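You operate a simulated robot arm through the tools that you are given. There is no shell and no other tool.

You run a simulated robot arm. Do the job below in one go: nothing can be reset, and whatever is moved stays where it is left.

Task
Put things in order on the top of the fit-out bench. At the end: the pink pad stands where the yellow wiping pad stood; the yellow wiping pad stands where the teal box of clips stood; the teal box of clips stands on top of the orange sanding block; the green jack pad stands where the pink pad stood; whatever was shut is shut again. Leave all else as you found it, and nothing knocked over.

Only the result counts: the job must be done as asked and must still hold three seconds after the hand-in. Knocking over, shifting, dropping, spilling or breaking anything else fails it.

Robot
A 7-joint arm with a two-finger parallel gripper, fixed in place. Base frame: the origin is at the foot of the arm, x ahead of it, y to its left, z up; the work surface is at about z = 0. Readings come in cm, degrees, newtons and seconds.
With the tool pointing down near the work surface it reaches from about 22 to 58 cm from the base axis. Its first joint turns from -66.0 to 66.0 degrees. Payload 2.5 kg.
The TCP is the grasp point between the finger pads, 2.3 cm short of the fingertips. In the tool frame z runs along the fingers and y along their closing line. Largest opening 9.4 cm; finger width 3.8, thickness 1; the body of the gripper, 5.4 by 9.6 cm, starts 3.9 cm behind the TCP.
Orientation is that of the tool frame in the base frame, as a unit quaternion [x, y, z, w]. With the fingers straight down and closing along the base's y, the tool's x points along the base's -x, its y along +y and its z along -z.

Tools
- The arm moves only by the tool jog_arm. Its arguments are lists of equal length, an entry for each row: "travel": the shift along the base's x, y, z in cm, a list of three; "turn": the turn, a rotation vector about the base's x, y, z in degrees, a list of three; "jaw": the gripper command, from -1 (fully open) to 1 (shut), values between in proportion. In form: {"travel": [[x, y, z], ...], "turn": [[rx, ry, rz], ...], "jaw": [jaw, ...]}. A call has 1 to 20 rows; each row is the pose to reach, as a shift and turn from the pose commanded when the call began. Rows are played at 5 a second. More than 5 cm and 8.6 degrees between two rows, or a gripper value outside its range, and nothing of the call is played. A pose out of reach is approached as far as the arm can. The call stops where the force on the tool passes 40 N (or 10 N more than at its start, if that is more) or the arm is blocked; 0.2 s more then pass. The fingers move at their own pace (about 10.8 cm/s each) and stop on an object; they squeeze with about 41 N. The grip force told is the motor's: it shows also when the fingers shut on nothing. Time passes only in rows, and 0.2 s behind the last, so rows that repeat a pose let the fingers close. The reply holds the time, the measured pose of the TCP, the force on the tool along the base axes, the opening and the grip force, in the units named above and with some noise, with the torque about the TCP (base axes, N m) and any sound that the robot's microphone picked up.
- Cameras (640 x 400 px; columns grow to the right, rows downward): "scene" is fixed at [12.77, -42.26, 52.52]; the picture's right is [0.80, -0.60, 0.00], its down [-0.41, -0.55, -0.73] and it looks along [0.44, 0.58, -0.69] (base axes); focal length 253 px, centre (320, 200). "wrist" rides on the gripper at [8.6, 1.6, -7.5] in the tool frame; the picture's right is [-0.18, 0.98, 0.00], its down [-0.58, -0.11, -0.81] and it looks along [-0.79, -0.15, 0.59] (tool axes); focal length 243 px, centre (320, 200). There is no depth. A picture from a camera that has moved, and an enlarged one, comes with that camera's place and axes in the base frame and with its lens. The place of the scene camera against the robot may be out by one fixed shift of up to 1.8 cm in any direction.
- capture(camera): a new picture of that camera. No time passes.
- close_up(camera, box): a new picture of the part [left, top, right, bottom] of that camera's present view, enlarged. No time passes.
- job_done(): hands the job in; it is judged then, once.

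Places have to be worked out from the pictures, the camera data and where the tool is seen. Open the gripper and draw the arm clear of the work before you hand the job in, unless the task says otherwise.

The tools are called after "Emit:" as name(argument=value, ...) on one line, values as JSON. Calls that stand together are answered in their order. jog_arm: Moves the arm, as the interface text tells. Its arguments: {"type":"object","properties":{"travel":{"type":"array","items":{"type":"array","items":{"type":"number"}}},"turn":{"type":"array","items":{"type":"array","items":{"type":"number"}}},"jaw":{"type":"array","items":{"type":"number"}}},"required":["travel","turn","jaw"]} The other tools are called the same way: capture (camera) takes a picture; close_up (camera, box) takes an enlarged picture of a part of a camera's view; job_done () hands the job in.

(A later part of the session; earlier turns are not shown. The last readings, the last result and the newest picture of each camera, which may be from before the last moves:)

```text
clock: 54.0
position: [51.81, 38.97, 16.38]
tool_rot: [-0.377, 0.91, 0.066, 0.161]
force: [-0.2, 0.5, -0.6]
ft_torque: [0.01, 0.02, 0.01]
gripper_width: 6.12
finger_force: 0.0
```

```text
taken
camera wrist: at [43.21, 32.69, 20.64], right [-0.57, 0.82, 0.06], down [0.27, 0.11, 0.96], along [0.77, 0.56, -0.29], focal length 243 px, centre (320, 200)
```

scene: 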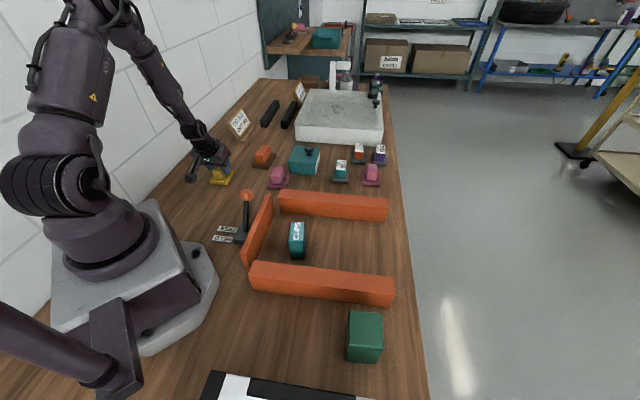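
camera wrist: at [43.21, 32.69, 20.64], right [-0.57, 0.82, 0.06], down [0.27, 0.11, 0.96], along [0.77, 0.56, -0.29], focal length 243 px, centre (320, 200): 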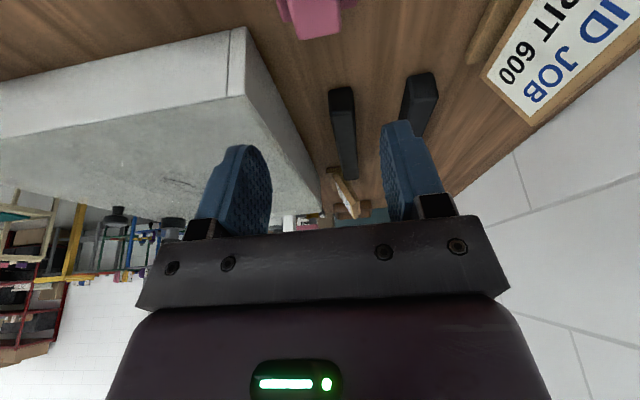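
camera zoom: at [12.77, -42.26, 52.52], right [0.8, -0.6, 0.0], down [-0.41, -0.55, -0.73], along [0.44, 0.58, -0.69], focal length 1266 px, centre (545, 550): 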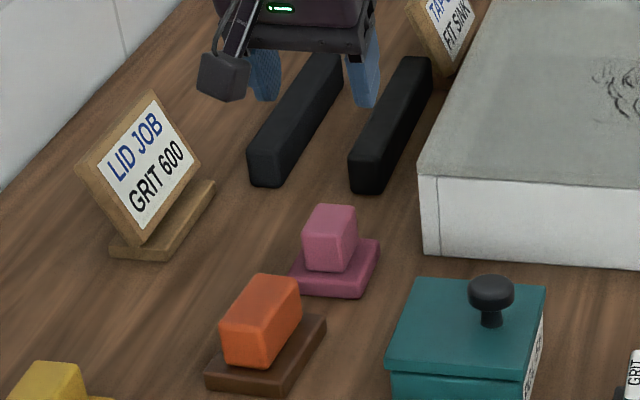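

The pink pad now stands in the yellow pad's place to within about 3 mm. Next I'll untilt the tool and hover above the orange block to measure it accurately.

Emit:
jog_arm(travel=[[-2, -1.5, 1], [-4, -3, 1], [-6, -4.5, 1], [-8, -6, 1], [-9.5, -7, 1], [-10.5, -7.5, 1], [-10.5, -7.5, 1]], turn=[[-2.4, 2.4, 0], [-4.8, 4.8, 0], [-7.2, 7.2, 0], [-9.6, 9.6, 0], [-12, 12, 0], [-14.14, 14.14, 0], [-14.14, 14.14, 0]], jaw=[-0.3, -0.3, -0.3, -0.3, -0.3, -0.3, -0.3])

Emit:
capture(camera="wrist")

Emit:
close_up(camera="wrist", box=[220, 0, 420, 125])

```text
clock: 55.6
position: [41.39, 31.36, 17.53]
tool_rot: [-0.382, 0.924, 0.0, -0.001]
force: [0.8, 0.9, -0.2]
ft_torque: [-0.02, 0.01, 0.02]
gripper_width: 6.13
finger_force: 0.0
```

```text
taken
camera wrist: at [34.08, 26.53, 25.28], right [-0.56, 0.83, 0.0], down [0.49, 0.33, 0.81], along [0.67, 0.46, -0.59], focal length 243 px, centre (320, 200)
```

wrist: 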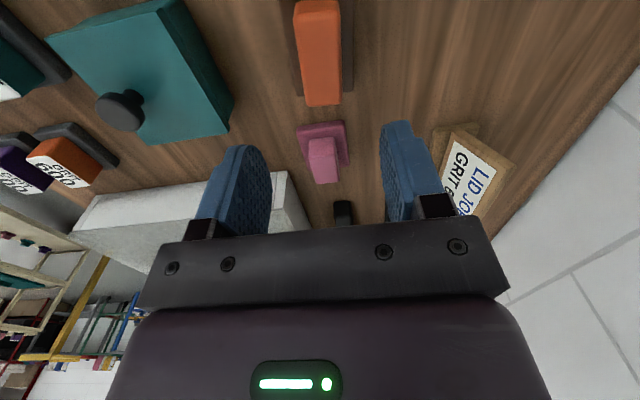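

```text
3.20 times, centred on (320, 62) of wrist
camera zoom: at [34.08, 26.53, 25.28], right [-0.56, 0.83, 0.0], down [0.49, 0.33, 0.81], along [0.67, 0.46, -0.59], focal length 776 px, centre (320, 640)
```

zoom: 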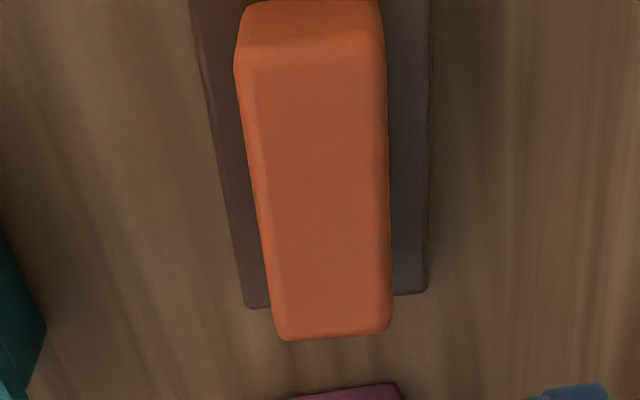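

The orange handle top is about 3.15×6.8 cm, centred (41.85, 32.0), yaw 40°, top at z≈4.9. It's a good seat for the 3.3×5.8 cm clips box, so I'll go and hover over the clips box now.

Emit:
jog_arm(travel=[[-1, -3, 3], [-2, -7, 5], [-3.5, -11, 6], [-4.5, -15, 6], [-5.5, -19, 6], [-6.5, -23, 6], [-7.5, -27, 6], [-8.5, -31, 6], [-9.8, -35, 6], [-11, -39, 6], [-11, -39, 3], [-11, -39, 0], [-11, -39, 0]], turn=[[0, 0, 0.7], [0, 0, 1.5], [0, 0, 2.2], [0, 0, 3], [0, 0, 3.7], [0, 0, 4.5], [0, 0, 5.2], [0, 0, 6], [0, 0, 6.7], [0, 0, 7.5], [0, 0, 7.5], [0, 0, 7.5], [0, 0, 7.5]], jaw=[-0.3, -0.3, -0.3, -0.3, -0.3, -0.3, -0.3, -0.3, -0.3, -0.3, -0.3, -0.3, -0.3])

Emit:
capture(camera="wrist")

Emit:
close_up(camera="wrist", box=[220, 0, 420, 125])

Emit:
capture(camera="scene")

```text
clock: 58.4
position: [30.32, -7.65, 17.12]
tool_rot: [-0.442, 0.897, 0.001, 0.001]
force: [-0.2, -0.3, 0.0]
ft_torque: [0.02, 0.0, 0.0]
gripper_width: 6.11
finger_force: 0.1
```

```text
taken
camera wrist: at [23.81, -13.47, 24.77], right [-0.67, 0.74, 0.0], down [0.44, 0.39, 0.81], along [0.6, 0.54, -0.59], focal length 243 px, centre (320, 200)
```

wrist: 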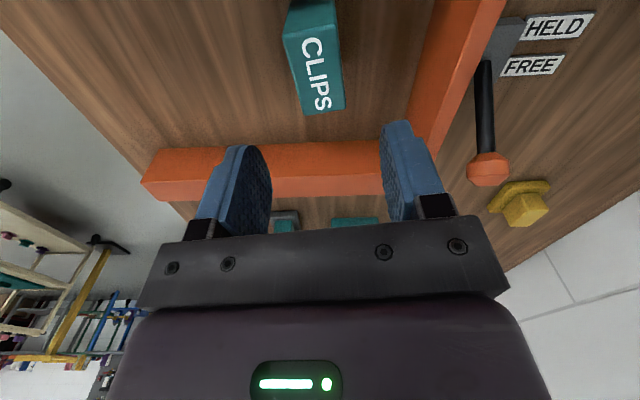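

```text
3.20 times, centred on (320, 62) of wrist
camera zoom: at [23.81, -13.47, 24.77], right [-0.67, 0.74, 0.0], down [0.44, 0.39, 0.81], along [0.6, 0.54, -0.59], focal length 776 px, centre (320, 640)
```

zoom: 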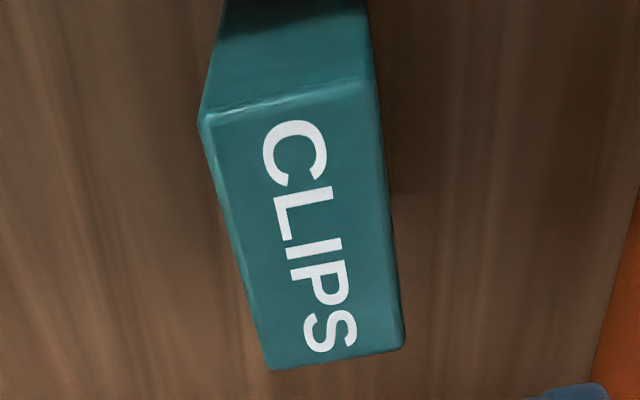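

```text
taken
```

scene: 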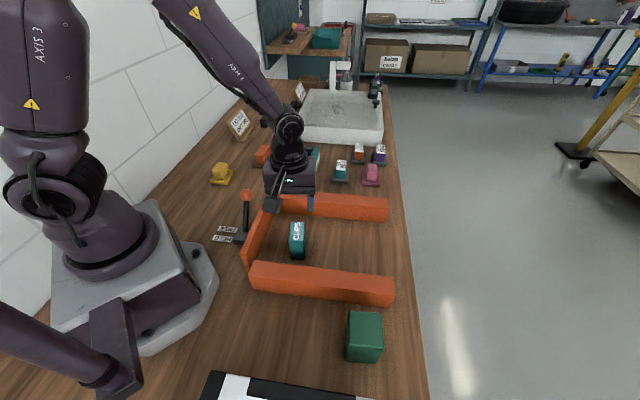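

The clips box is centred at (30.6, -7.6), yaw 52.5°, and the tool is within 3 mm. I'll correct and descend to grip at about z=4.8, then close.

Emit:
jog_arm(travel=[[0.28, 0.04, -3], [0.28, 0.04, -6], [0.28, 0.04, -9], [0.28, 0.04, -11.2], [0.28, 0.04, -12.2], [0.28, 0.04, -12.4], [0.28, 0.04, -12.4]], turn=[[0, 0, 0], [0, 0, 0], [0, 0, 0], [0, 0, 0], [0, 0, 0], [0, 0, 0], [0, 0, 0]], jaw=[-0.3, -0.3, -0.3, -0.3, -0.3, -0.3, -0.3])

Emit:
capture(camera="wrist")

```text
clock: 60.0
position: [30.67, -7.47, 5.09]
tool_rot: [-0.442, 0.897, 0.0, 0.0]
force: [0.2, 0.3, -0.1]
ft_torque: [-0.02, 0.04, -0.02]
gripper_width: 6.13
finger_force: 0.0
```

```text
taken
camera wrist: at [24.13, -13.38, 12.65], right [-0.67, 0.74, 0.0], down [0.44, 0.39, 0.81], along [0.6, 0.54, -0.59], focal length 243 px, centre (320, 200)
```

wrist: 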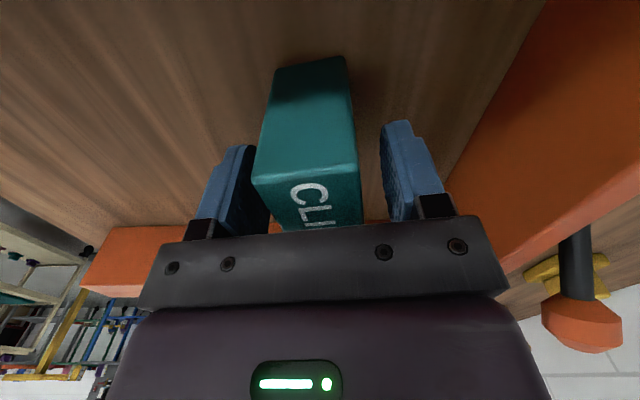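

Positioned around the clips box with clear margins on both sides; closing the fingers.

Emit:
jog_arm(travel=[[0, 0, 0], [0, 0, 0], [0, 0, 0], [0, 0, 0], [0, 0, 0]], turn=[[0, 0, 0], [0, 0, 0], [0, 0, 0], [0, 0, 0], [0, 0, 0]], jaw=[1, 1, 1, 1, 1])

Emit:
capture(camera="wrist")

```text
clock: 61.2
position: [30.7, -7.6, 5.12]
tool_rot: [-0.442, 0.897, -0.001, 0.0]
force: [-0.8, 1.0, 0.8]
ft_torque: [-0.03, 0.02, -0.01]
gripper_width: 3.54
finger_force: 40.8
```

```text
taken
camera wrist: at [24.13, -13.39, 12.67], right [-0.67, 0.74, 0.0], down [0.44, 0.39, 0.81], along [0.6, 0.54, -0.59], focal length 243 px, centre (320, 200)
```

wrist: 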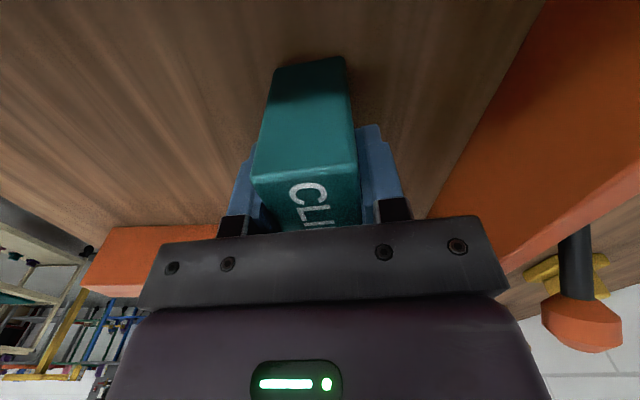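

The clips box is gripped (3.54 cm). I'll lift it high over the jig and carry it to hover about 3 cm above the orange block, turning to the block's 40° axis.

Emit:
jog_arm(travel=[[0, 0, 1.5], [0, 0, 5], [0, 0, 9], [0, 0, 13], [0.5, 2.5, 15], [1.8, 6.5, 15], [3, 10.5, 15], [4.2, 14.5, 15], [5.3, 18.5, 15], [6.4, 22.5, 15], [7.5, 26.5, 15], [8.7, 30.5, 15], [9.9, 34.5, 15], [11.2, 38.5, 15], [11.25, 39.6, 13], [11.25, 39.6, 10], [11.25, 39.6, 8], [11.25, 39.6, 8]], turn=[[0, 0, 0], [0, 0, 0], [0, 0, 0], [0, 0, 0], [0, 0, 0], [0, 0, -1.5], [0, 0, -3], [0, 0, -4.5], [0, 0, -6], [0, 0, -7.5], [0, 0, -9], [0, 0, -10.5], [0, 0, -11.5], [0, 0, -12.5], [0, 0, -12.5], [0, 0, -12.5], [0, 0, -12.5], [0, 0, -12.5]], jaw=[1, 1, 1, 1, 1, 1, 1, 1, 1, 1, 1, 1, 1, 1, 1, 1, 1, 1])

Emit:
capture(camera="wrist")

Emit:
close_up(camera="scene", box=[215, 90, 325, 180])

```text
clock: 65.0
position: [41.93, 31.92, 13.25]
tool_rot: [-0.342, 0.94, 0.0, 0.001]
force: [-0.3, 0.1, -0.7]
ft_torque: [0.05, 0.01, 0.0]
gripper_width: 3.55
finger_force: 41.1
```

```text
taken
camera wrist: at [34.23, 27.62, 20.83], right [-0.49, 0.87, 0.0], down [0.52, 0.29, 0.81], along [0.7, 0.4, -0.59], focal length 243 px, centre (320, 200)
```

wrist: 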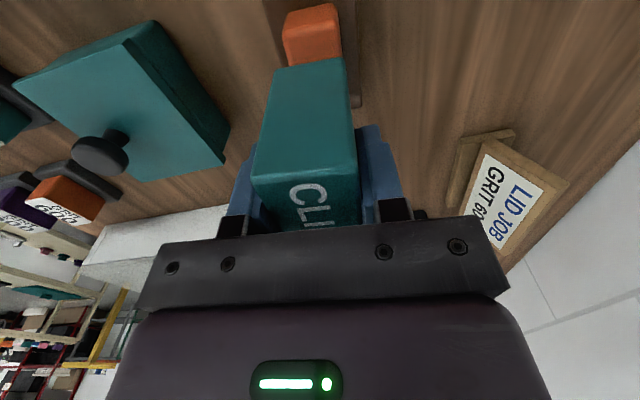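

```text
4.44 times, centred on (270, 135) of scene
camera zoom: at [12.77, -42.26, 52.52], right [0.8, -0.6, 0.0], down [-0.41, -0.55, -0.73], along [0.44, 0.58, -0.69], focal length 1125 px, centre (542, 489)
```

zoom: 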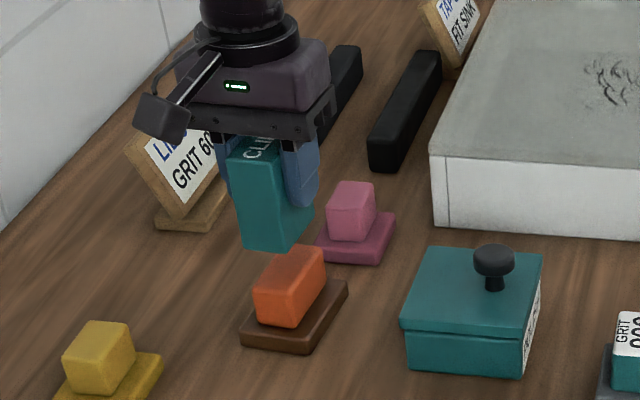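

The clips box is centred above the orange handle to about a millimetre. I'll apply the small correction and lower until it just touches.

Emit:
jog_arm(travel=[[0.06, 0.12, -1.2], [0.06, 0.12, -2.2], [0.06, 0.12, -2.7], [0.06, 0.12, -2.9], [0.06, 0.12, -2.9]], turn=[[0, 0, 0], [0, 0, 0], [0, 0, 0], [0, 0, 0], [0, 0, 0]], jaw=[1, 1, 1, 1, 1])

Emit:
close_up(camera="scene", box=[235, 110, 295, 170])

Emit:
capture(camera="wrist")

```text
clock: 66.2
position: [41.92, 32.11, 10.19]
tool_rot: [-0.342, 0.94, 0.0, 0.0]
force: [-1.0, -0.8, 1.1]
ft_torque: [-0.05, 0.11, -0.03]
gripper_width: 3.56
finger_force: 41.2
```

```text
6.67 times, centred on (265, 140) of scene
camera zoom: at [12.77, -42.26, 52.52], right [0.8, -0.6, 0.0], down [-0.41, -0.55, -0.73], along [0.44, 0.58, -0.69], focal length 1688 px, centre (687, 600)
```

zoom: 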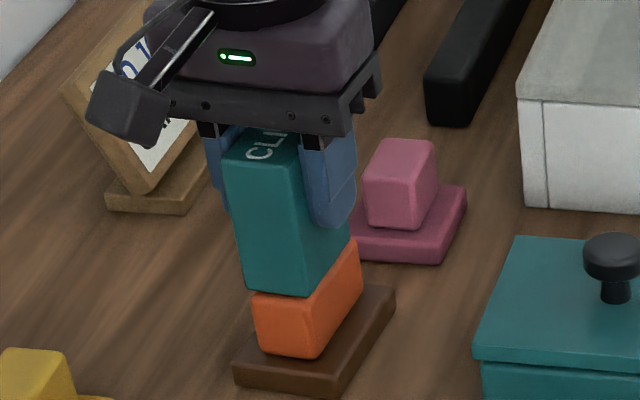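

```text
taken
camera wrist: at [34.16, 27.84, 17.86], right [-0.49, 0.87, 0.0], down [0.52, 0.29, 0.81], along [0.7, 0.4, -0.59], focal length 243 px, centre (320, 200)
```

wrist: 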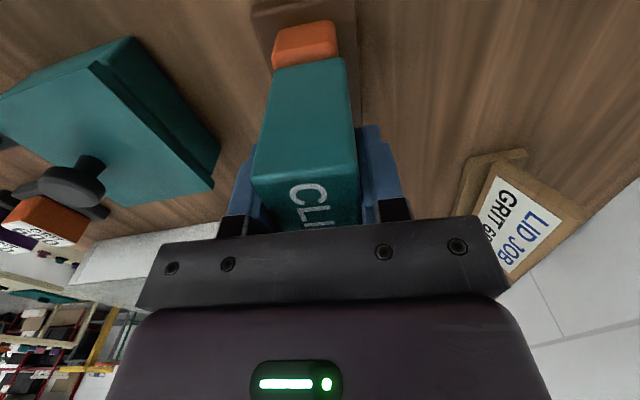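

It is almost touching and about 2 mm off to one side. I'll raise slightly, shift by (+0.12, -0.14), and lower into light contact.

Emit:
jog_arm(travel=[[0.05, -0.05, 0.3], [0.12, -0.14, 0.3], [0.12, -0.14, 0], [0.12, -0.14, -0.1], [0.12, -0.14, -0.15]], turn=[[0, 0, 0], [0, 0, 0], [0, 0, 0], [0, 0, 0], [0, 0, 0]], jaw=[1, 1, 1, 1, 1])

Emit:
close_up(camera="wrist", box=[230, 0, 390, 100])

```text
clock: 67.4
position: [42.05, 32.0, 10.26]
tool_rot: [-0.343, 0.939, 0.0, 0.001]
force: [-3.0, -1.7, 10.4]
ft_torque: [-0.21, 0.4, 0.0]
gripper_width: 3.53
finger_force: 41.3
```

```text
4.00 times, centred on (310, 50) of wrist
camera zoom: at [34.45, 27.72, 17.84], right [-0.49, 0.87, 0.0], down [0.51, 0.29, 0.81], along [0.7, 0.4, -0.59], focal length 970 px, centre (360, 800)
```

zoom: 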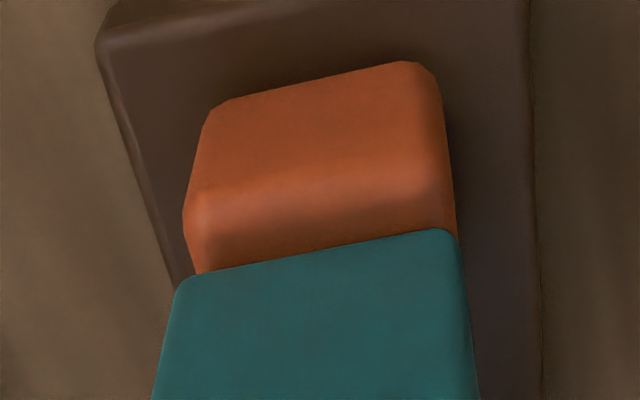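

In contact (10 N) and well centred on the orange block. I'll release gently and lift straight up.

Emit:
jog_arm(travel=[[0, 0, 0.05], [0, 0, 0.05], [0, 0, 0.05], [0, 0, 0.05], [0, 0, 2], [0, 0, 5], [0, 0, 8], [0, 0, 11]], turn=[[0, 0, 0], [0, 0, 0], [0, 0, 0], [0, 0, 0], [0, 0, 0], [0, 0, 0], [0, 0, 0], [0, 0, 0]], jaw=[0.1, 0.0, -0.2, -0.3, -0.3, -0.3, -0.3, -0.3])

Emit:
close_up(camera="scene", box=[205, 100, 325, 190])

Emit:
capture(camera="wrist")

```text
clock: 69.2
position: [42.1, 31.94, 21.23]
tool_rot: [-0.342, 0.94, -0.001, 0.001]
force: [0.4, 0.4, -0.2]
ft_torque: [0.03, 0.0, 0.0]
gripper_width: 6.08
finger_force: 0.1
```

```text
4.44 times, centred on (265, 145) of scene
camera zoom: at [12.77, -42.26, 52.52], right [0.8, -0.6, 0.0], down [-0.41, -0.55, -0.73], along [0.44, 0.58, -0.69], focal length 1125 px, centre (564, 444)
```

zoom: 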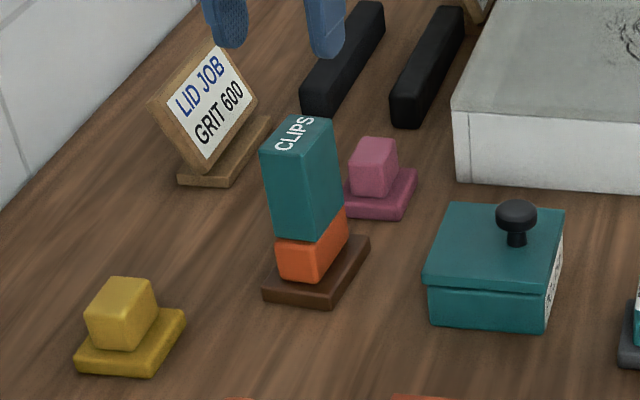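

```text
taken
camera wrist: at [34.47, 27.71, 28.84], right [-0.49, 0.87, 0.0], down [0.52, 0.29, 0.81], along [0.7, 0.4, -0.59], focal length 243 px, centre (320, 200)
```

wrist: 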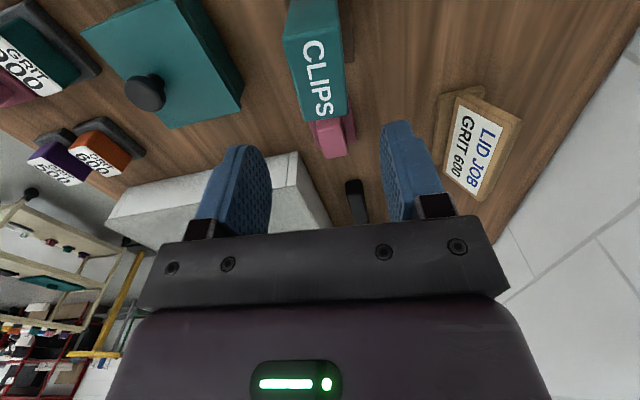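

The clips box stands upright on the orange block. Next I'll move over the yellow pad at its temporary spot with the tool straight down.

Emit:
jog_arm(travel=[[-4, 0, 1], [-8, 0, 1], [-12, 0, 0], [-15.9, 0, -1], [-15.9, 0, -4], [-15.9, 0, -5], [-15.9, 0, -5]], turn=[[0, 0, 1.5], [0, 0, 3], [0, 0, 4], [0, 0, 5], [0, 0, 5], [0, 0, 5], [0, 0, 5]], jaw=[-0.3, -0.3, -0.3, -0.3, -0.3, -0.3, -0.3])

Emit:
capture(camera="wrist")

Emit:
close_up(camera="wrist", box=[220, 0, 420, 125])

```text
clock: 70.8
position: [26.17, 32.1, 16.07]
tool_rot: [-0.383, 0.924, 0.001, 0.0]
force: [0.0, 0.9, 0.7]
ft_torque: [0.02, 0.0, 0.02]
gripper_width: 6.13
finger_force: 0.1
```

```text
taken
camera wrist: at [18.93, 27.08, 23.67], right [-0.57, 0.83, 0.0], down [0.49, 0.33, 0.81], along [0.67, 0.46, -0.59], focal length 243 px, centre (320, 200)
```

wrist: 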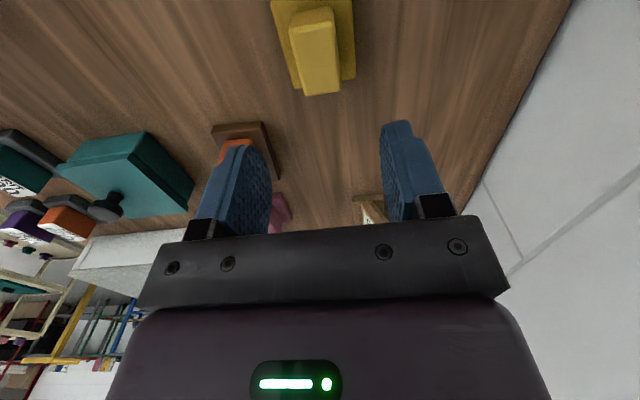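

```text
3.20 times, centred on (320, 62) of wrist
camera zoom: at [18.93, 27.08, 23.67], right [-0.57, 0.83, 0.0], down [0.49, 0.33, 0.81], along [0.67, 0.46, -0.59], focal length 776 px, centre (320, 640)
```

zoom: 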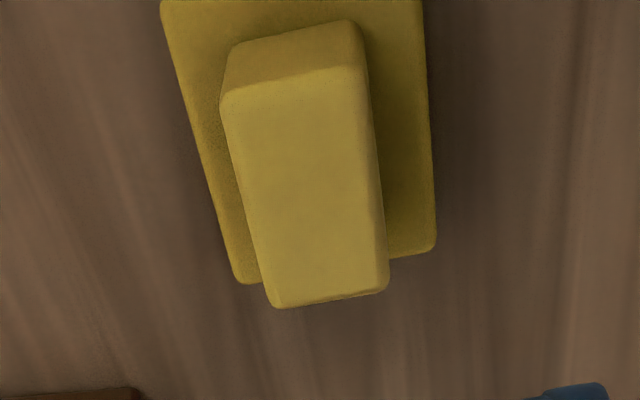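

The yellow handle centre is at (26.07, 31.78), yaw 44°. I'll correct, descend, and grip it straight down.

Emit:
jog_arm(travel=[[-0.07, -0.25, -3], [-0.07, -0.25, -6], [-0.07, -0.25, -9], [-0.07, -0.25, -11], [-0.07, -0.25, -11.8], [-0.07, -0.25, -11.9], [-0.07, -0.25, -11.9]], turn=[[0, 0, -1], [0, 0, -1], [0, 0, -1], [0, 0, -1], [0, 0, -1], [0, 0, -1], [0, 0, -1]], jaw=[-0.3, -0.3, -0.3, -0.3, -0.3, -0.3, -0.3])

Emit:
capture(camera="wrist")

```text
clock: 72.4
position: [26.11, 31.68, 4.22]
tool_rot: [-0.374, 0.927, 0.0, 0.0]
force: [0.6, 0.3, 0.3]
ft_torque: [0.04, 0.01, -0.01]
gripper_width: 6.09
finger_force: 0.1
```

```text
taken
camera wrist: at [18.79, 26.86, 11.83], right [-0.55, 0.83, 0.0], down [0.49, 0.33, 0.81], along [0.67, 0.44, -0.59], focal length 243 px, centre (320, 200)
```

wrist: 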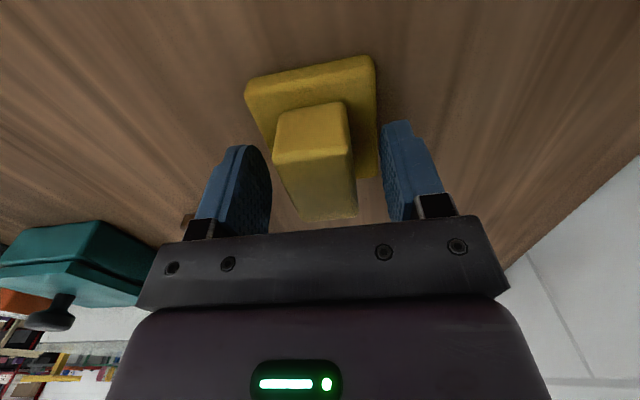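

Emit:
jog_arm(travel=[[0, 0, 0], [0, 0, 0], [0, 0, 0], [0, 0, 0], [0, 0, 0]], turn=[[0, 0, 0], [0, 0, 0], [0, 0, 0], [0, 0, 0], [0, 0, 0]], jaw=[1, 1, 1, 1, 1])

Emit:
capture(camera="wrist")

```text
clock: 73.6
position: [26.01, 31.61, 4.27]
tool_rot: [-0.374, 0.927, 0.0, 0.0]
force: [0.1, 0.0, 0.8]
ft_torque: [0.0, 0.07, -0.03]
gripper_width: 3.12
finger_force: 40.9
```

```text
taken
camera wrist: at [18.79, 26.86, 11.84], right [-0.55, 0.83, 0.0], down [0.49, 0.33, 0.81], along [0.67, 0.44, -0.59], focal length 243 px, centre (320, 200)
```

wrist: 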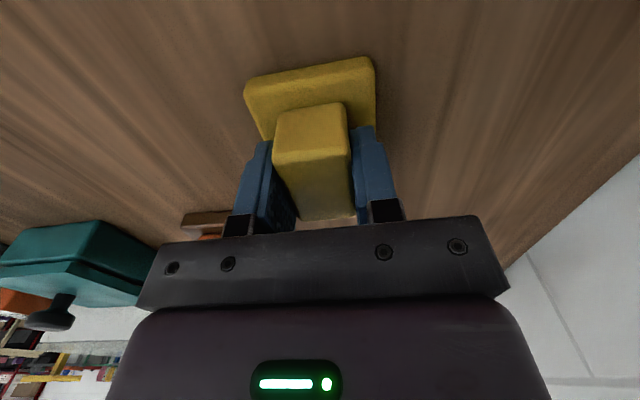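

The yellow pad is gripped straight down. I'll lift it high, carry it around the lever, and hover over the clips box's old place at (30.6, -7.6), turned to 52.5°.

Emit:
jog_arm(travel=[[0, 0, 1.5], [0, 0, 5], [0, 0, 9], [0, 0, 13], [1, -2, 16], [3, -6, 16], [5, -10, 16], [7, -14, 16], [8, -18.5, 16], [8, -23, 16], [7.5, -27.5, 16], [6.5, -32, 16], [5.2, -36.5, 16], [4.5, -39.26, 16], [4.5, -39.26, 12], [4.5, -39.26, 8], [4.5, -39.26, 5], [4.5, -39.26, 5]], turn=[[0, 0, 0], [0, 0, 0], [0, 0, 0], [0, 0, 0], [0, 0, 1], [0, 0, 2], [0, 0, 3], [0, 0, 4], [0, 0, 5], [0, 0, 6], [0, 0, 7], [0, 0, 8], [0, 0, 8.5], [0, 0, 8.5], [0, 0, 8.5], [0, 0, 8.5], [0, 0, 8.5], [0, 0, 8.5]], jaw=[1, 1, 1, 1, 1, 1, 1, 1, 1, 1, 1, 1, 1, 1, 1, 1, 1, 1])

Emit:
capture(camera="wrist")

Emit:
capture(camera="scene")

```text
clock: 77.4
position: [30.82, -7.49, 9.21]
tool_rot: [-0.443, 0.896, 0.0, 0.001]
force: [-0.2, -0.4, -0.3]
ft_torque: [0.0, 0.01, 0.01]
gripper_width: 3.14
finger_force: 40.8
```

```text
taken
camera wrist: at [24.26, -13.34, 16.88], right [-0.67, 0.74, 0.0], down [0.44, 0.4, 0.81], along [0.6, 0.54, -0.59], focal length 243 px, centre (320, 200)
```

wrist: 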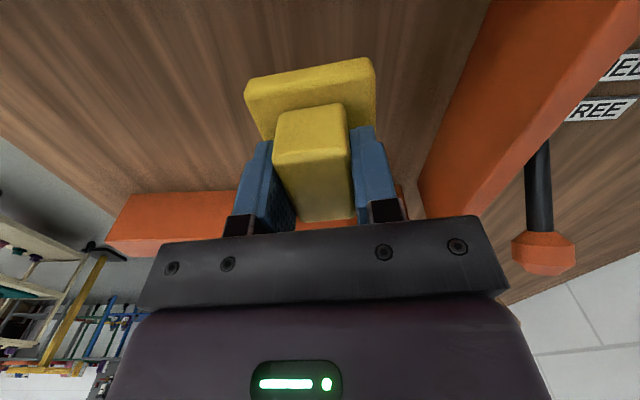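

```text
taken
```

scene: 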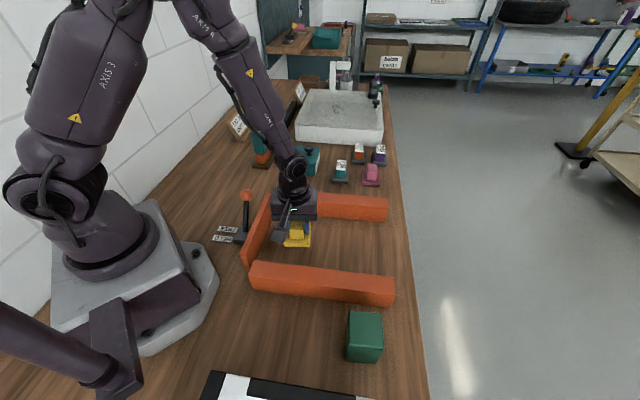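

About 2 mm off; I'll correct by (-0.16, -0.15), lower to just above contact, then touch down.

Emit:
jog_arm(travel=[[-0.16, -0.15, -2], [-0.16, -0.15, -3.8], [-0.16, -0.15, -4.6], [-0.16, -0.15, -4.9], [-0.16, -0.15, -5.05], [-0.16, -0.15, -5.05]], turn=[[0, 0, 0], [0, 0, 0], [0, 0, 0], [0, 0, 0], [0, 0, 0], [0, 0, 0]], jaw=[1, 1, 1, 1, 1, 1])

Emit:
capture(camera="wrist")

```text
clock: 78.8
position: [30.47, -7.65, 4.27]
tool_rot: [-0.442, 0.897, -0.001, 0.001]
force: [1.1, 1.8, 17.8]
ft_torque: [0.0, 0.26, -0.01]
gripper_width: 3.09
finger_force: 41.0
```

```text
taken
camera wrist: at [23.85, -13.49, 11.82], right [-0.67, 0.74, 0.0], down [0.44, 0.4, 0.81], along [0.6, 0.54, -0.59], focal length 243 px, centre (320, 200)
```

wrist: 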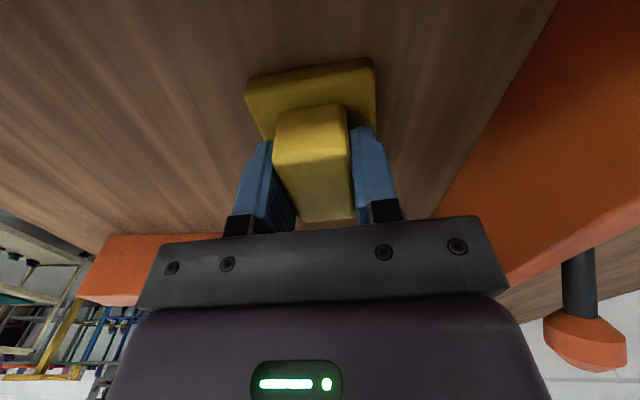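

Down with firm contact at about (30.4, -7.65), within 3 mm of the clips' place. Releasing and lifting straight up.

Emit:
jog_arm(travel=[[0, 0, 0.05], [0, 0, 0.05], [0, 0, 0.05], [0, 0, 2], [0, 0, 5], [0, 0, 9], [0, 0, 13]], turn=[[0, 0, 0], [0, 0, 0], [0, 0, 0], [0, 0, 0], [0, 0, 0], [0, 0, 0], [0, 0, 0]], jaw=[-0.3, -0.3, -0.3, -0.3, -0.3, -0.3, -0.3])

Emit:
capture(camera="wrist")

Emit:
close_up(camera="wrist", box=[220, 0, 420, 125])

```text
clock: 80.4
position: [30.57, -7.69, 16.93]
tool_rot: [-0.442, 0.897, 0.0, 0.0]
force: [1.3, -0.7, -0.2]
ft_torque: [-0.03, -0.02, -0.03]
gripper_width: 6.14
finger_force: 0.1
```

```text
taken
camera wrist: at [24.05, -13.53, 24.6], right [-0.67, 0.74, 0.0], down [0.44, 0.39, 0.81], along [0.6, 0.54, -0.59], focal length 243 px, centre (320, 200)
```

wrist: 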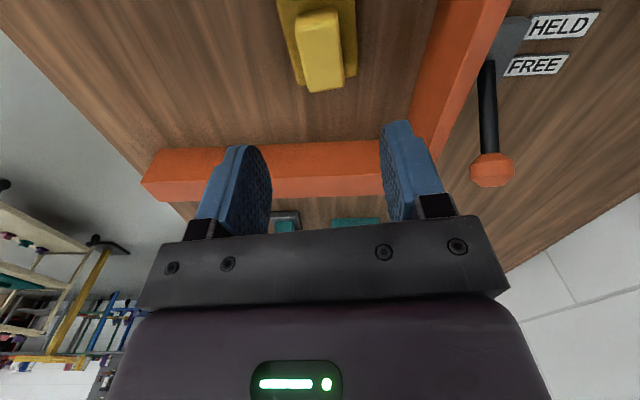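

```text
3.20 times, centred on (320, 62) of wrist
camera zoom: at [24.05, -13.53, 24.6], right [-0.67, 0.74, 0.0], down [0.44, 0.39, 0.81], along [0.6, 0.54, -0.59], focal length 776 px, centre (320, 640)
```

zoom: 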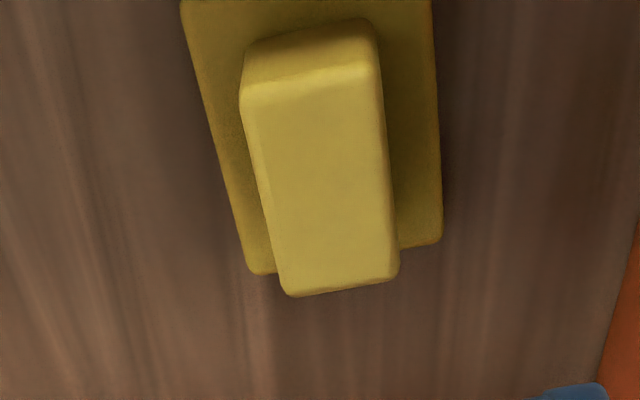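

The yellow pad stands at (30.46, -7.5), where the clips box was. Now the green block: I'll move to hover above it with the fingers opened to about 8 cm.

Emit:
jog_arm(travel=[[-0.3, -3, 3], [-0.8, -7, 4], [-1.2, -11, 4], [-1.7, -15, 4], [-2.1, -19, 4], [-2.5, -23, 4], [-2.9, -25.8, 4], [-2.9, -25.8, 2.5], [-2.9, -25.8, 2.5]], turn=[[0, 0, -1], [0, 0, -2], [0, 0, -3], [0, 0, -4], [0, 0, -5], [0, 0, -6], [0, 0, -7.5], [0, 0, -7.5], [0, 0, -7.5]], jaw=[-0.3, -0.4, -0.5, -0.6, -0.7, -0.7, -0.7, -0.7, -0.7])

Emit:
capture(camera="wrist")

Emit:
close_up(camera="wrist", box=[200, 0, 440, 150])

Emit:
capture(camera="scene")

```text
clock: 82.4
position: [27.31, -33.71, 19.66]
tool_rot: [-0.382, 0.924, 0.0, -0.001]
force: [0.0, -0.3, 0.3]
ft_torque: [0.01, 0.05, -0.04]
gripper_width: 7.99
finger_force: 0.0
```

```text
taken
camera wrist: at [20.14, -38.56, 27.11], right [-0.56, 0.83, 0.0], down [0.49, 0.33, 0.81], along [0.67, 0.46, -0.59], focal length 243 px, centre (320, 200)
```

wrist: 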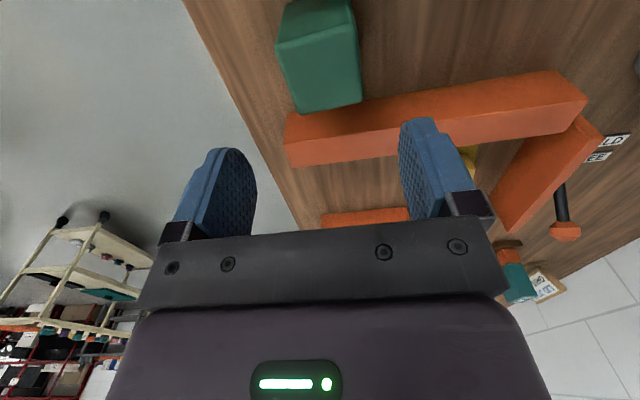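

```text
2.67 times, centred on (320, 75) of wrist
camera zoom: at [20.14, -38.56, 27.11], right [-0.56, 0.83, 0.0], down [0.49, 0.33, 0.81], along [0.67, 0.46, -0.59], focal length 647 px, centre (320, 533)
```

zoom: 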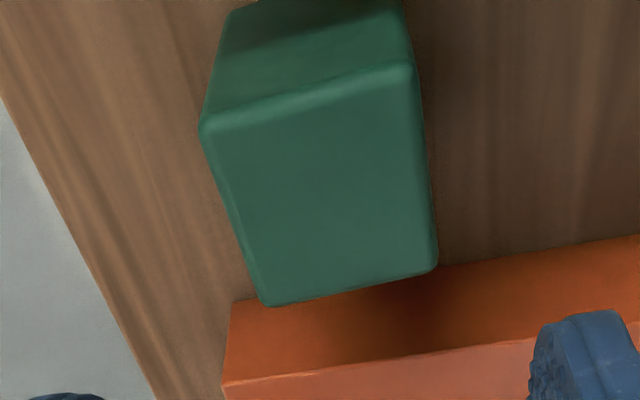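

```text
taken
```

scene: 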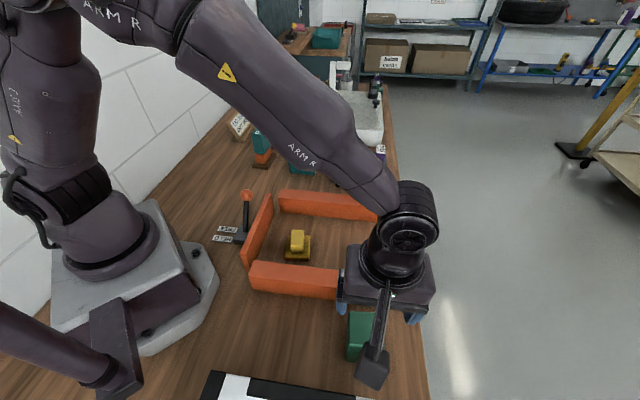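

The green block's top is about 5.5 cm square, centred near (27.55, -33.15), yaw about 48°. I'll shift (+0.2, +0.46), turn 3.5°, and descend around it in steps.

Emit:
jog_arm(travel=[[0.2, 0.46, -1], [0.2, 0.46, -4.5], [0.2, 0.46, -8], [0.2, 0.46, -8]], turn=[[0, 0, 3.5], [0, 0, 3.5], [0, 0, 3.5], [0, 0, 3.5]], jaw=[-0.7, -0.7, -0.7, -0.7])

Emit:
capture(camera="wrist")

Emit:
close_up(camera="scene", box=[310, 250, 450, 390])

```text
clock: 83.4
position: [27.66, -33.33, 11.41]
tool_rot: [-0.411, 0.912, -0.001, 0.0]
force: [-0.3, -0.6, 0.0]
ft_torque: [0.04, -0.02, -0.01]
gripper_width: 7.97
finger_force: 0.0
```

```text
taken
camera wrist: at [20.71, -38.69, 19.14], right [-0.61, 0.79, 0.0], down [0.47, 0.36, 0.81], along [0.64, 0.5, -0.59], focal length 243 px, centre (320, 200)
```

wrist: 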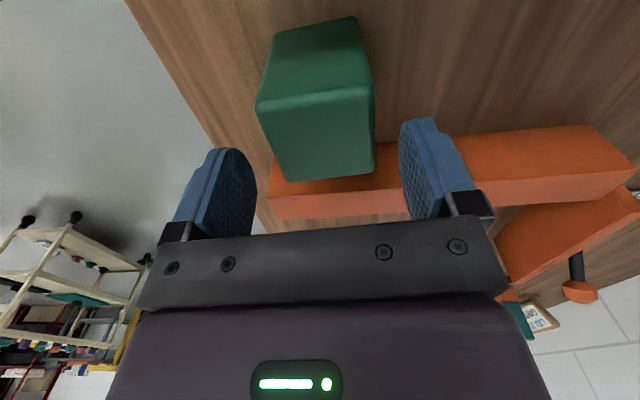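

```text
2.86 times, centred on (380, 320) of scene
camera zoom: at [12.77, -42.26, 52.52], right [0.8, -0.6, 0.0], down [-0.41, -0.55, -0.73], along [0.44, 0.58, -0.69], focal length 723 px, centre (149, -143)
```

zoom: 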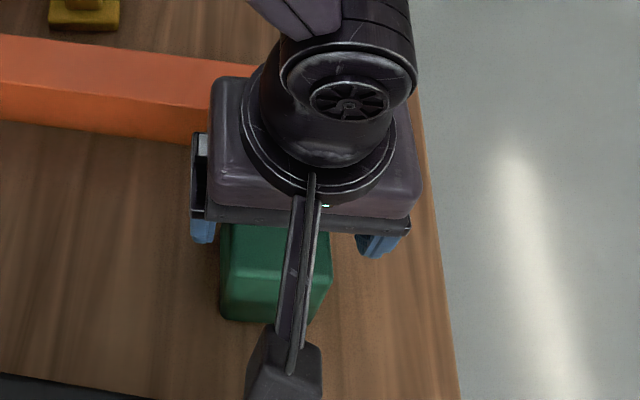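

The block is centred between the fingers within 2 mm. I'll make that small correction and go down to grip height.

Emit:
jog_arm(travel=[[-0.1, 0.12, -2], [-0.1, 0.12, -4], [-0.1, 0.12, -5.2], [-0.1, 0.12, -5.6], [-0.1, 0.12, -5.6]], turn=[[0, 0, 0], [0, 0, 0], [0, 0, 0], [0, 0, 0], [0, 0, 0]], jaw=[-0.7, -0.7, -0.7, -0.7, -0.7])

Emit:
capture(camera="wrist")

```text
clock: 84.6
position: [27.55, -32.8, 6.03]
tool_rot: [-0.411, 0.912, 0.0, 0.0]
force: [0.0, 0.1, 0.1]
ft_torque: [-0.02, -0.01, 0.0]
gripper_width: 7.99
finger_force: 0.0
```

```text
taken
camera wrist: at [20.61, -38.19, 13.62], right [-0.61, 0.79, 0.0], down [0.47, 0.36, 0.81], along [0.64, 0.5, -0.59], focal length 243 px, centre (320, 200)
```

wrist: 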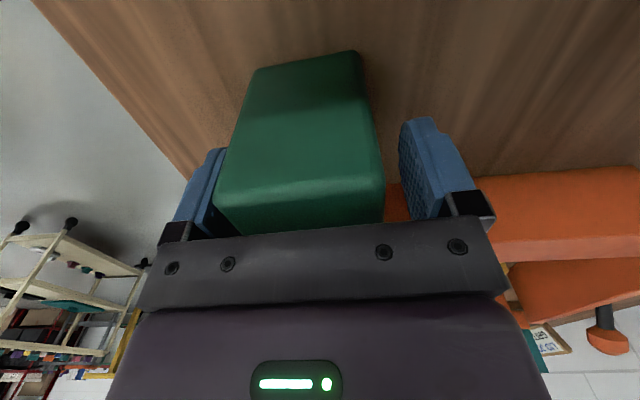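

The tool drifted about 0.35 cm in +y during the descent. I'll re-centre before closing so the block isn't pushed.

Emit:
jog_arm(travel=[[0, -0.35, -0.15], [0, -0.35, -0.15], [0, -0.35, -0.15]], turn=[[0, 0, 0], [0, 0, 0], [0, 0, 0]], jaw=[-0.7, -0.7, -0.7])

Emit:
capture(camera="wrist")

```text
clock: 85.4
position: [27.64, -33.25, 5.92]
tool_rot: [-0.411, 0.912, 0.0, -0.001]
force: [-0.2, -0.3, 0.6]
ft_torque: [0.0, 0.03, -0.02]
gripper_width: 7.98
finger_force: 0.1
```

```text
taken
camera wrist: at [20.69, -38.57, 13.47], right [-0.61, 0.79, 0.0], down [0.47, 0.36, 0.81], along [0.64, 0.5, -0.59], focal length 243 px, centre (320, 200)
```

wrist: 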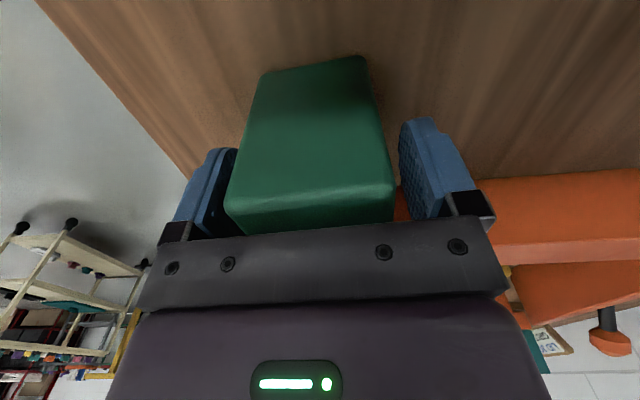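

Now centred at (27.6, -33.25). Closing on the green block.

Emit:
jog_arm(travel=[[0, 0, 0], [0, 0, 0], [0, 0, 0], [0, 0, 0], [0, 0, 0]], turn=[[0, 0, 0], [0, 0, 0], [0, 0, 0], [0, 0, 0], [0, 0, 0]], jaw=[1, 1, 1, 1, 1])

Emit:
capture(camera="wrist")

```text
clock: 86.6
position: [27.62, -33.18, 5.85]
tool_rot: [-0.41, 0.912, 0.0, 0.0]
force: [0.2, 0.8, -0.1]
ft_torque: [0.01, 0.05, 0.0]
gripper_width: 5.79
finger_force: 41.4
```

```text
taken
camera wrist: at [20.69, -38.57, 13.47], right [-0.61, 0.79, 0.0], down [0.47, 0.36, 0.81], along [0.64, 0.5, -0.59], focal length 243 px, centre (320, 200)
```

wrist: 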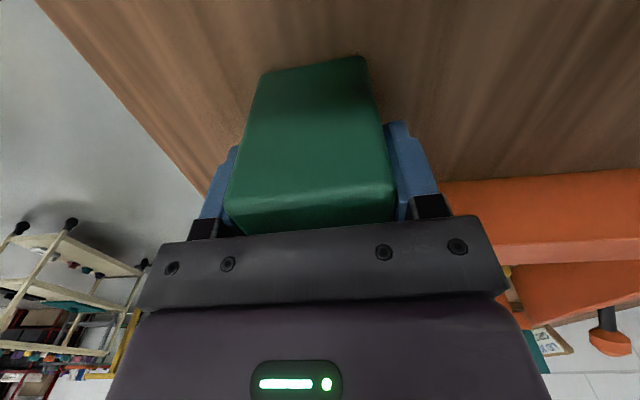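

The green block is gripped (5.8 cm). I'll lift it 16 cm, carry it around the lever on the outer side, and hover above the pink pad's old place at (30.45, 20.65).

Emit:
jog_arm(travel=[[0, 0, 1], [0, 0, 4], [0, 0, 8.5], [0, 0, 13], [0.5, 2, 16], [1.5, 6.3, 16], [2.7, 10.8, 16], [4.2, 15.3, 16], [5.7, 19.8, 16], [7.2, 24.3, 16], [8.5, 28.8, 16], [9.3, 33.3, 16], [9.3, 37.9, 16], [8.5, 42.4, 16], [7, 46.7, 16], [5, 50.8, 16], [2.86, 53.85, 16], [2.86, 53.85, 16]], turn=[[0, 0, 0], [0, 0, 0], [0, 0, 0], [0, 0, 0], [0, 0, 0.5], [0, 0, 1], [0, 0, 2], [0, 0, 3], [0, 0, 4], [0, 0, 5], [0, 0, 6], [0, 0, 7], [0, 0, 7.5], [0, 0, 8], [0, 0, 8.5], [0, 0, 8.5], [0, 0, 8.5], [0, 0, 8.5]], jaw=[1, 1, 1, 1, 1, 1, 1, 1, 1, 1, 1, 1, 1, 1, 1, 1, 1, 1])

Emit:
capture(camera="wrist")

Emit:
capture(camera="scene")

```text
clock: 90.4
position: [30.42, 20.45, 22.16]
tool_rot: [-0.477, 0.879, -0.001, -0.001]
force: [0.1, 1.1, -1.8]
ft_torque: [-0.03, -0.02, -0.01]
gripper_width: 5.77
finger_force: 40.4
```

```text
taken
camera wrist: at [24.29, 14.12, 29.79], right [-0.72, 0.69, 0.0], down [0.41, 0.43, 0.81], along [0.56, 0.58, -0.59], focal length 243 px, centre (320, 200)
```

wrist: 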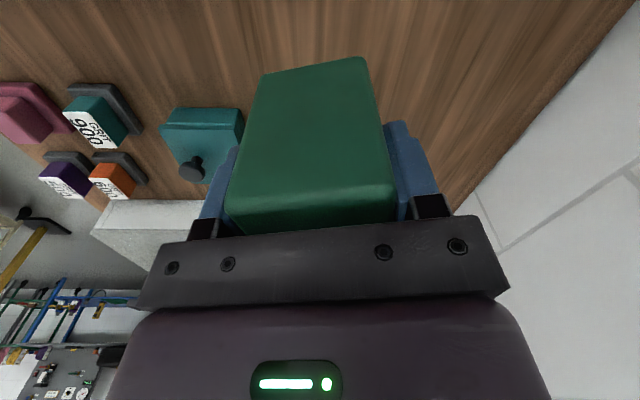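

```text
taken
```

scene: 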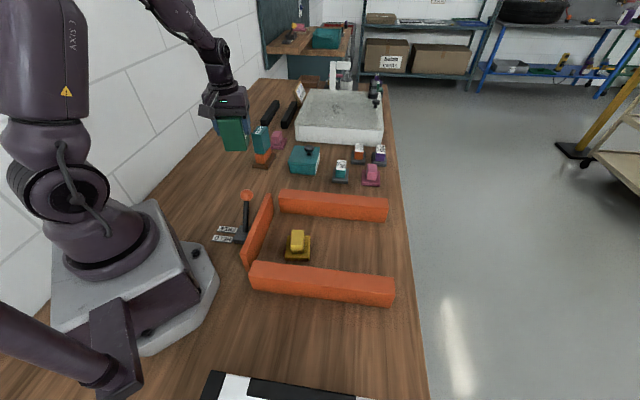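

The block hovers about 2 mm from the target. I'll lower to 2 cm above the bench and check position again.

Emit:
jog_arm(travel=[[0.15, 0.2, -4], [0.15, 0.2, -8], [0.15, 0.2, -12], [0.15, 0.2, -14], [0.15, 0.2, -14]], turn=[[0, 0, 0], [0, 0, 0], [0, 0, 0], [0, 0, 0], [0, 0, 0]], jaw=[1, 1, 1, 1, 1])

Emit:
capture(camera="wrist")

Emit:
close_up(camera="scene", box=[195, 120, 315, 210])

```text
clock: 91.6
position: [30.77, 20.61, 7.96]
tool_rot: [-0.478, 0.878, 0.0, 0.0]
force: [0.8, 0.7, -3.1]
ft_torque: [-0.03, -0.02, -0.01]
gripper_width: 5.8
finger_force: 41.0
```

```text
taken
camera wrist: at [24.63, 14.23, 15.62], right [-0.72, 0.69, 0.0], down [0.41, 0.43, 0.81], along [0.56, 0.58, -0.59], focal length 243 px, centre (320, 200)
```

wrist: 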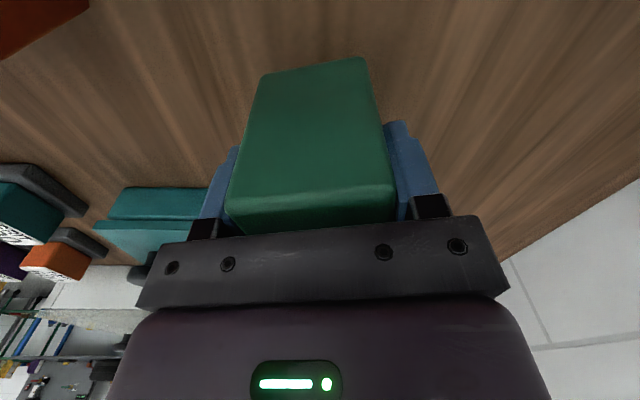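

```text
4.44 times, centred on (255, 165) of scene
camera zoom: at [12.77, -42.26, 52.52], right [0.8, -0.6, 0.0], down [-0.41, -0.55, -0.73], along [0.44, 0.58, -0.69], focal length 1125 px, centre (609, 356)
```

zoom: 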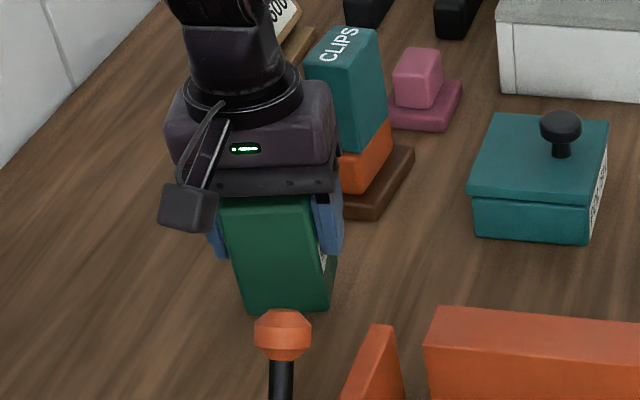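

There is a white label on the green block's side; I'll zoom in to read it before setting it down.

Emit:
close_up(camera="scene", box=[240, 160, 275, 195])

```text
11.43 times, centred on (258, 178) of scene
camera zoom: at [12.77, -42.26, 52.52], right [0.8, -0.6, 0.0], down [-0.41, -0.55, -0.73], along [0.44, 0.58, -0.69], focal length 2893 px, centre (1034, 457)
```

zoom: 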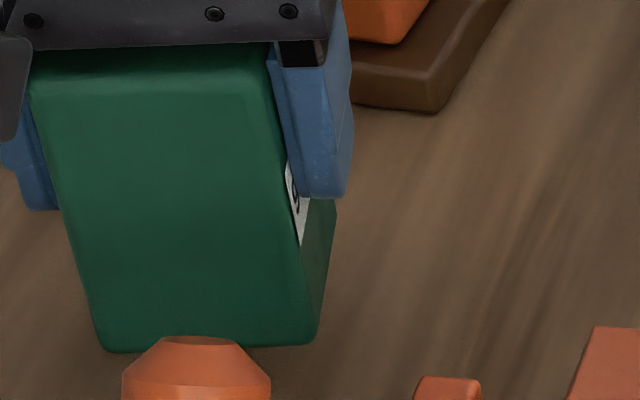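

The label is hidden behind a finger for now. I'll set the block down with the small correction and read the label afterwards.

Emit:
jog_arm(travel=[[-0.15, 0.08, -0.8], [-0.15, 0.08, -1.5], [-0.15, 0.08, -1.9], [-0.15, 0.08, -2.0], [-0.15, 0.08, -2.0]], turn=[[0, 0, 0], [0, 0, 0], [0, 0, 0], [0, 0, 0], [0, 0, 0]], jaw=[1, 1, 1, 1, 1])

Emit:
capture(camera="wrist")

```text
clock: 92.8
position: [30.48, 20.83, 5.94]
tool_rot: [-0.477, 0.879, 0.0, 0.0]
force: [-0.6, 0.5, -3.3]
ft_torque: [0.01, 0.0, -0.01]
gripper_width: 5.79
finger_force: 41.2
```

```text
taken
camera wrist: at [24.36, 14.48, 13.51], right [-0.72, 0.69, 0.0], down [0.41, 0.43, 0.81], along [0.56, 0.58, -0.59], focal length 243 px, centre (320, 200)
```

wrist: 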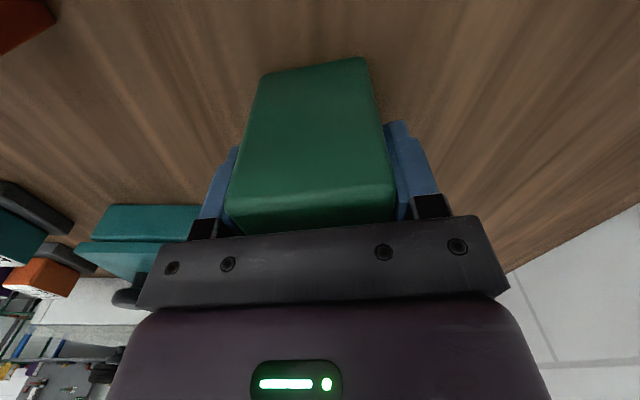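

Still hanging free (weight about 3 N shows in the force reading). I'll ease it down in millimetre steps until contact.

Emit:
jog_arm(travel=[[0.08, -0.15, -0.05], [0.08, -0.15, -0.12], [0.08, -0.15, -0.2], [0.08, -0.15, -0.2]], turn=[[0, 0, 0], [0, 0, 0], [0, 0, 0], [0, 0, 0]], jaw=[1, 1, 1, 1])

```text
clock: 93.8
position: [30.38, 20.74, 5.79]
tool_rot: [-0.477, 0.879, 0.001, 0.002]
force: [-9.4, -1.7, 33.5]
ft_torque: [0.06, 0.24, 0.05]
gripper_width: 5.79
finger_force: 41.4
```

Firm contact now (33 N). I'll ease up about 1.5 mm, then open and lift.

Emit:
jog_arm(travel=[[0, 0, 0.13], [0, 0, 0.13]], turn=[[0, 0, 0], [0, 0, 0]], jaw=[1, 1])

```text
clock: 94.4
position: [30.55, 20.83, 5.77]
tool_rot: [-0.478, 0.878, 0.001, 0.001]
force: [-1.9, 5.9, 12.8]
ft_torque: [0.45, -0.16, 0.13]
gripper_width: 5.78
finger_force: 41.2
```

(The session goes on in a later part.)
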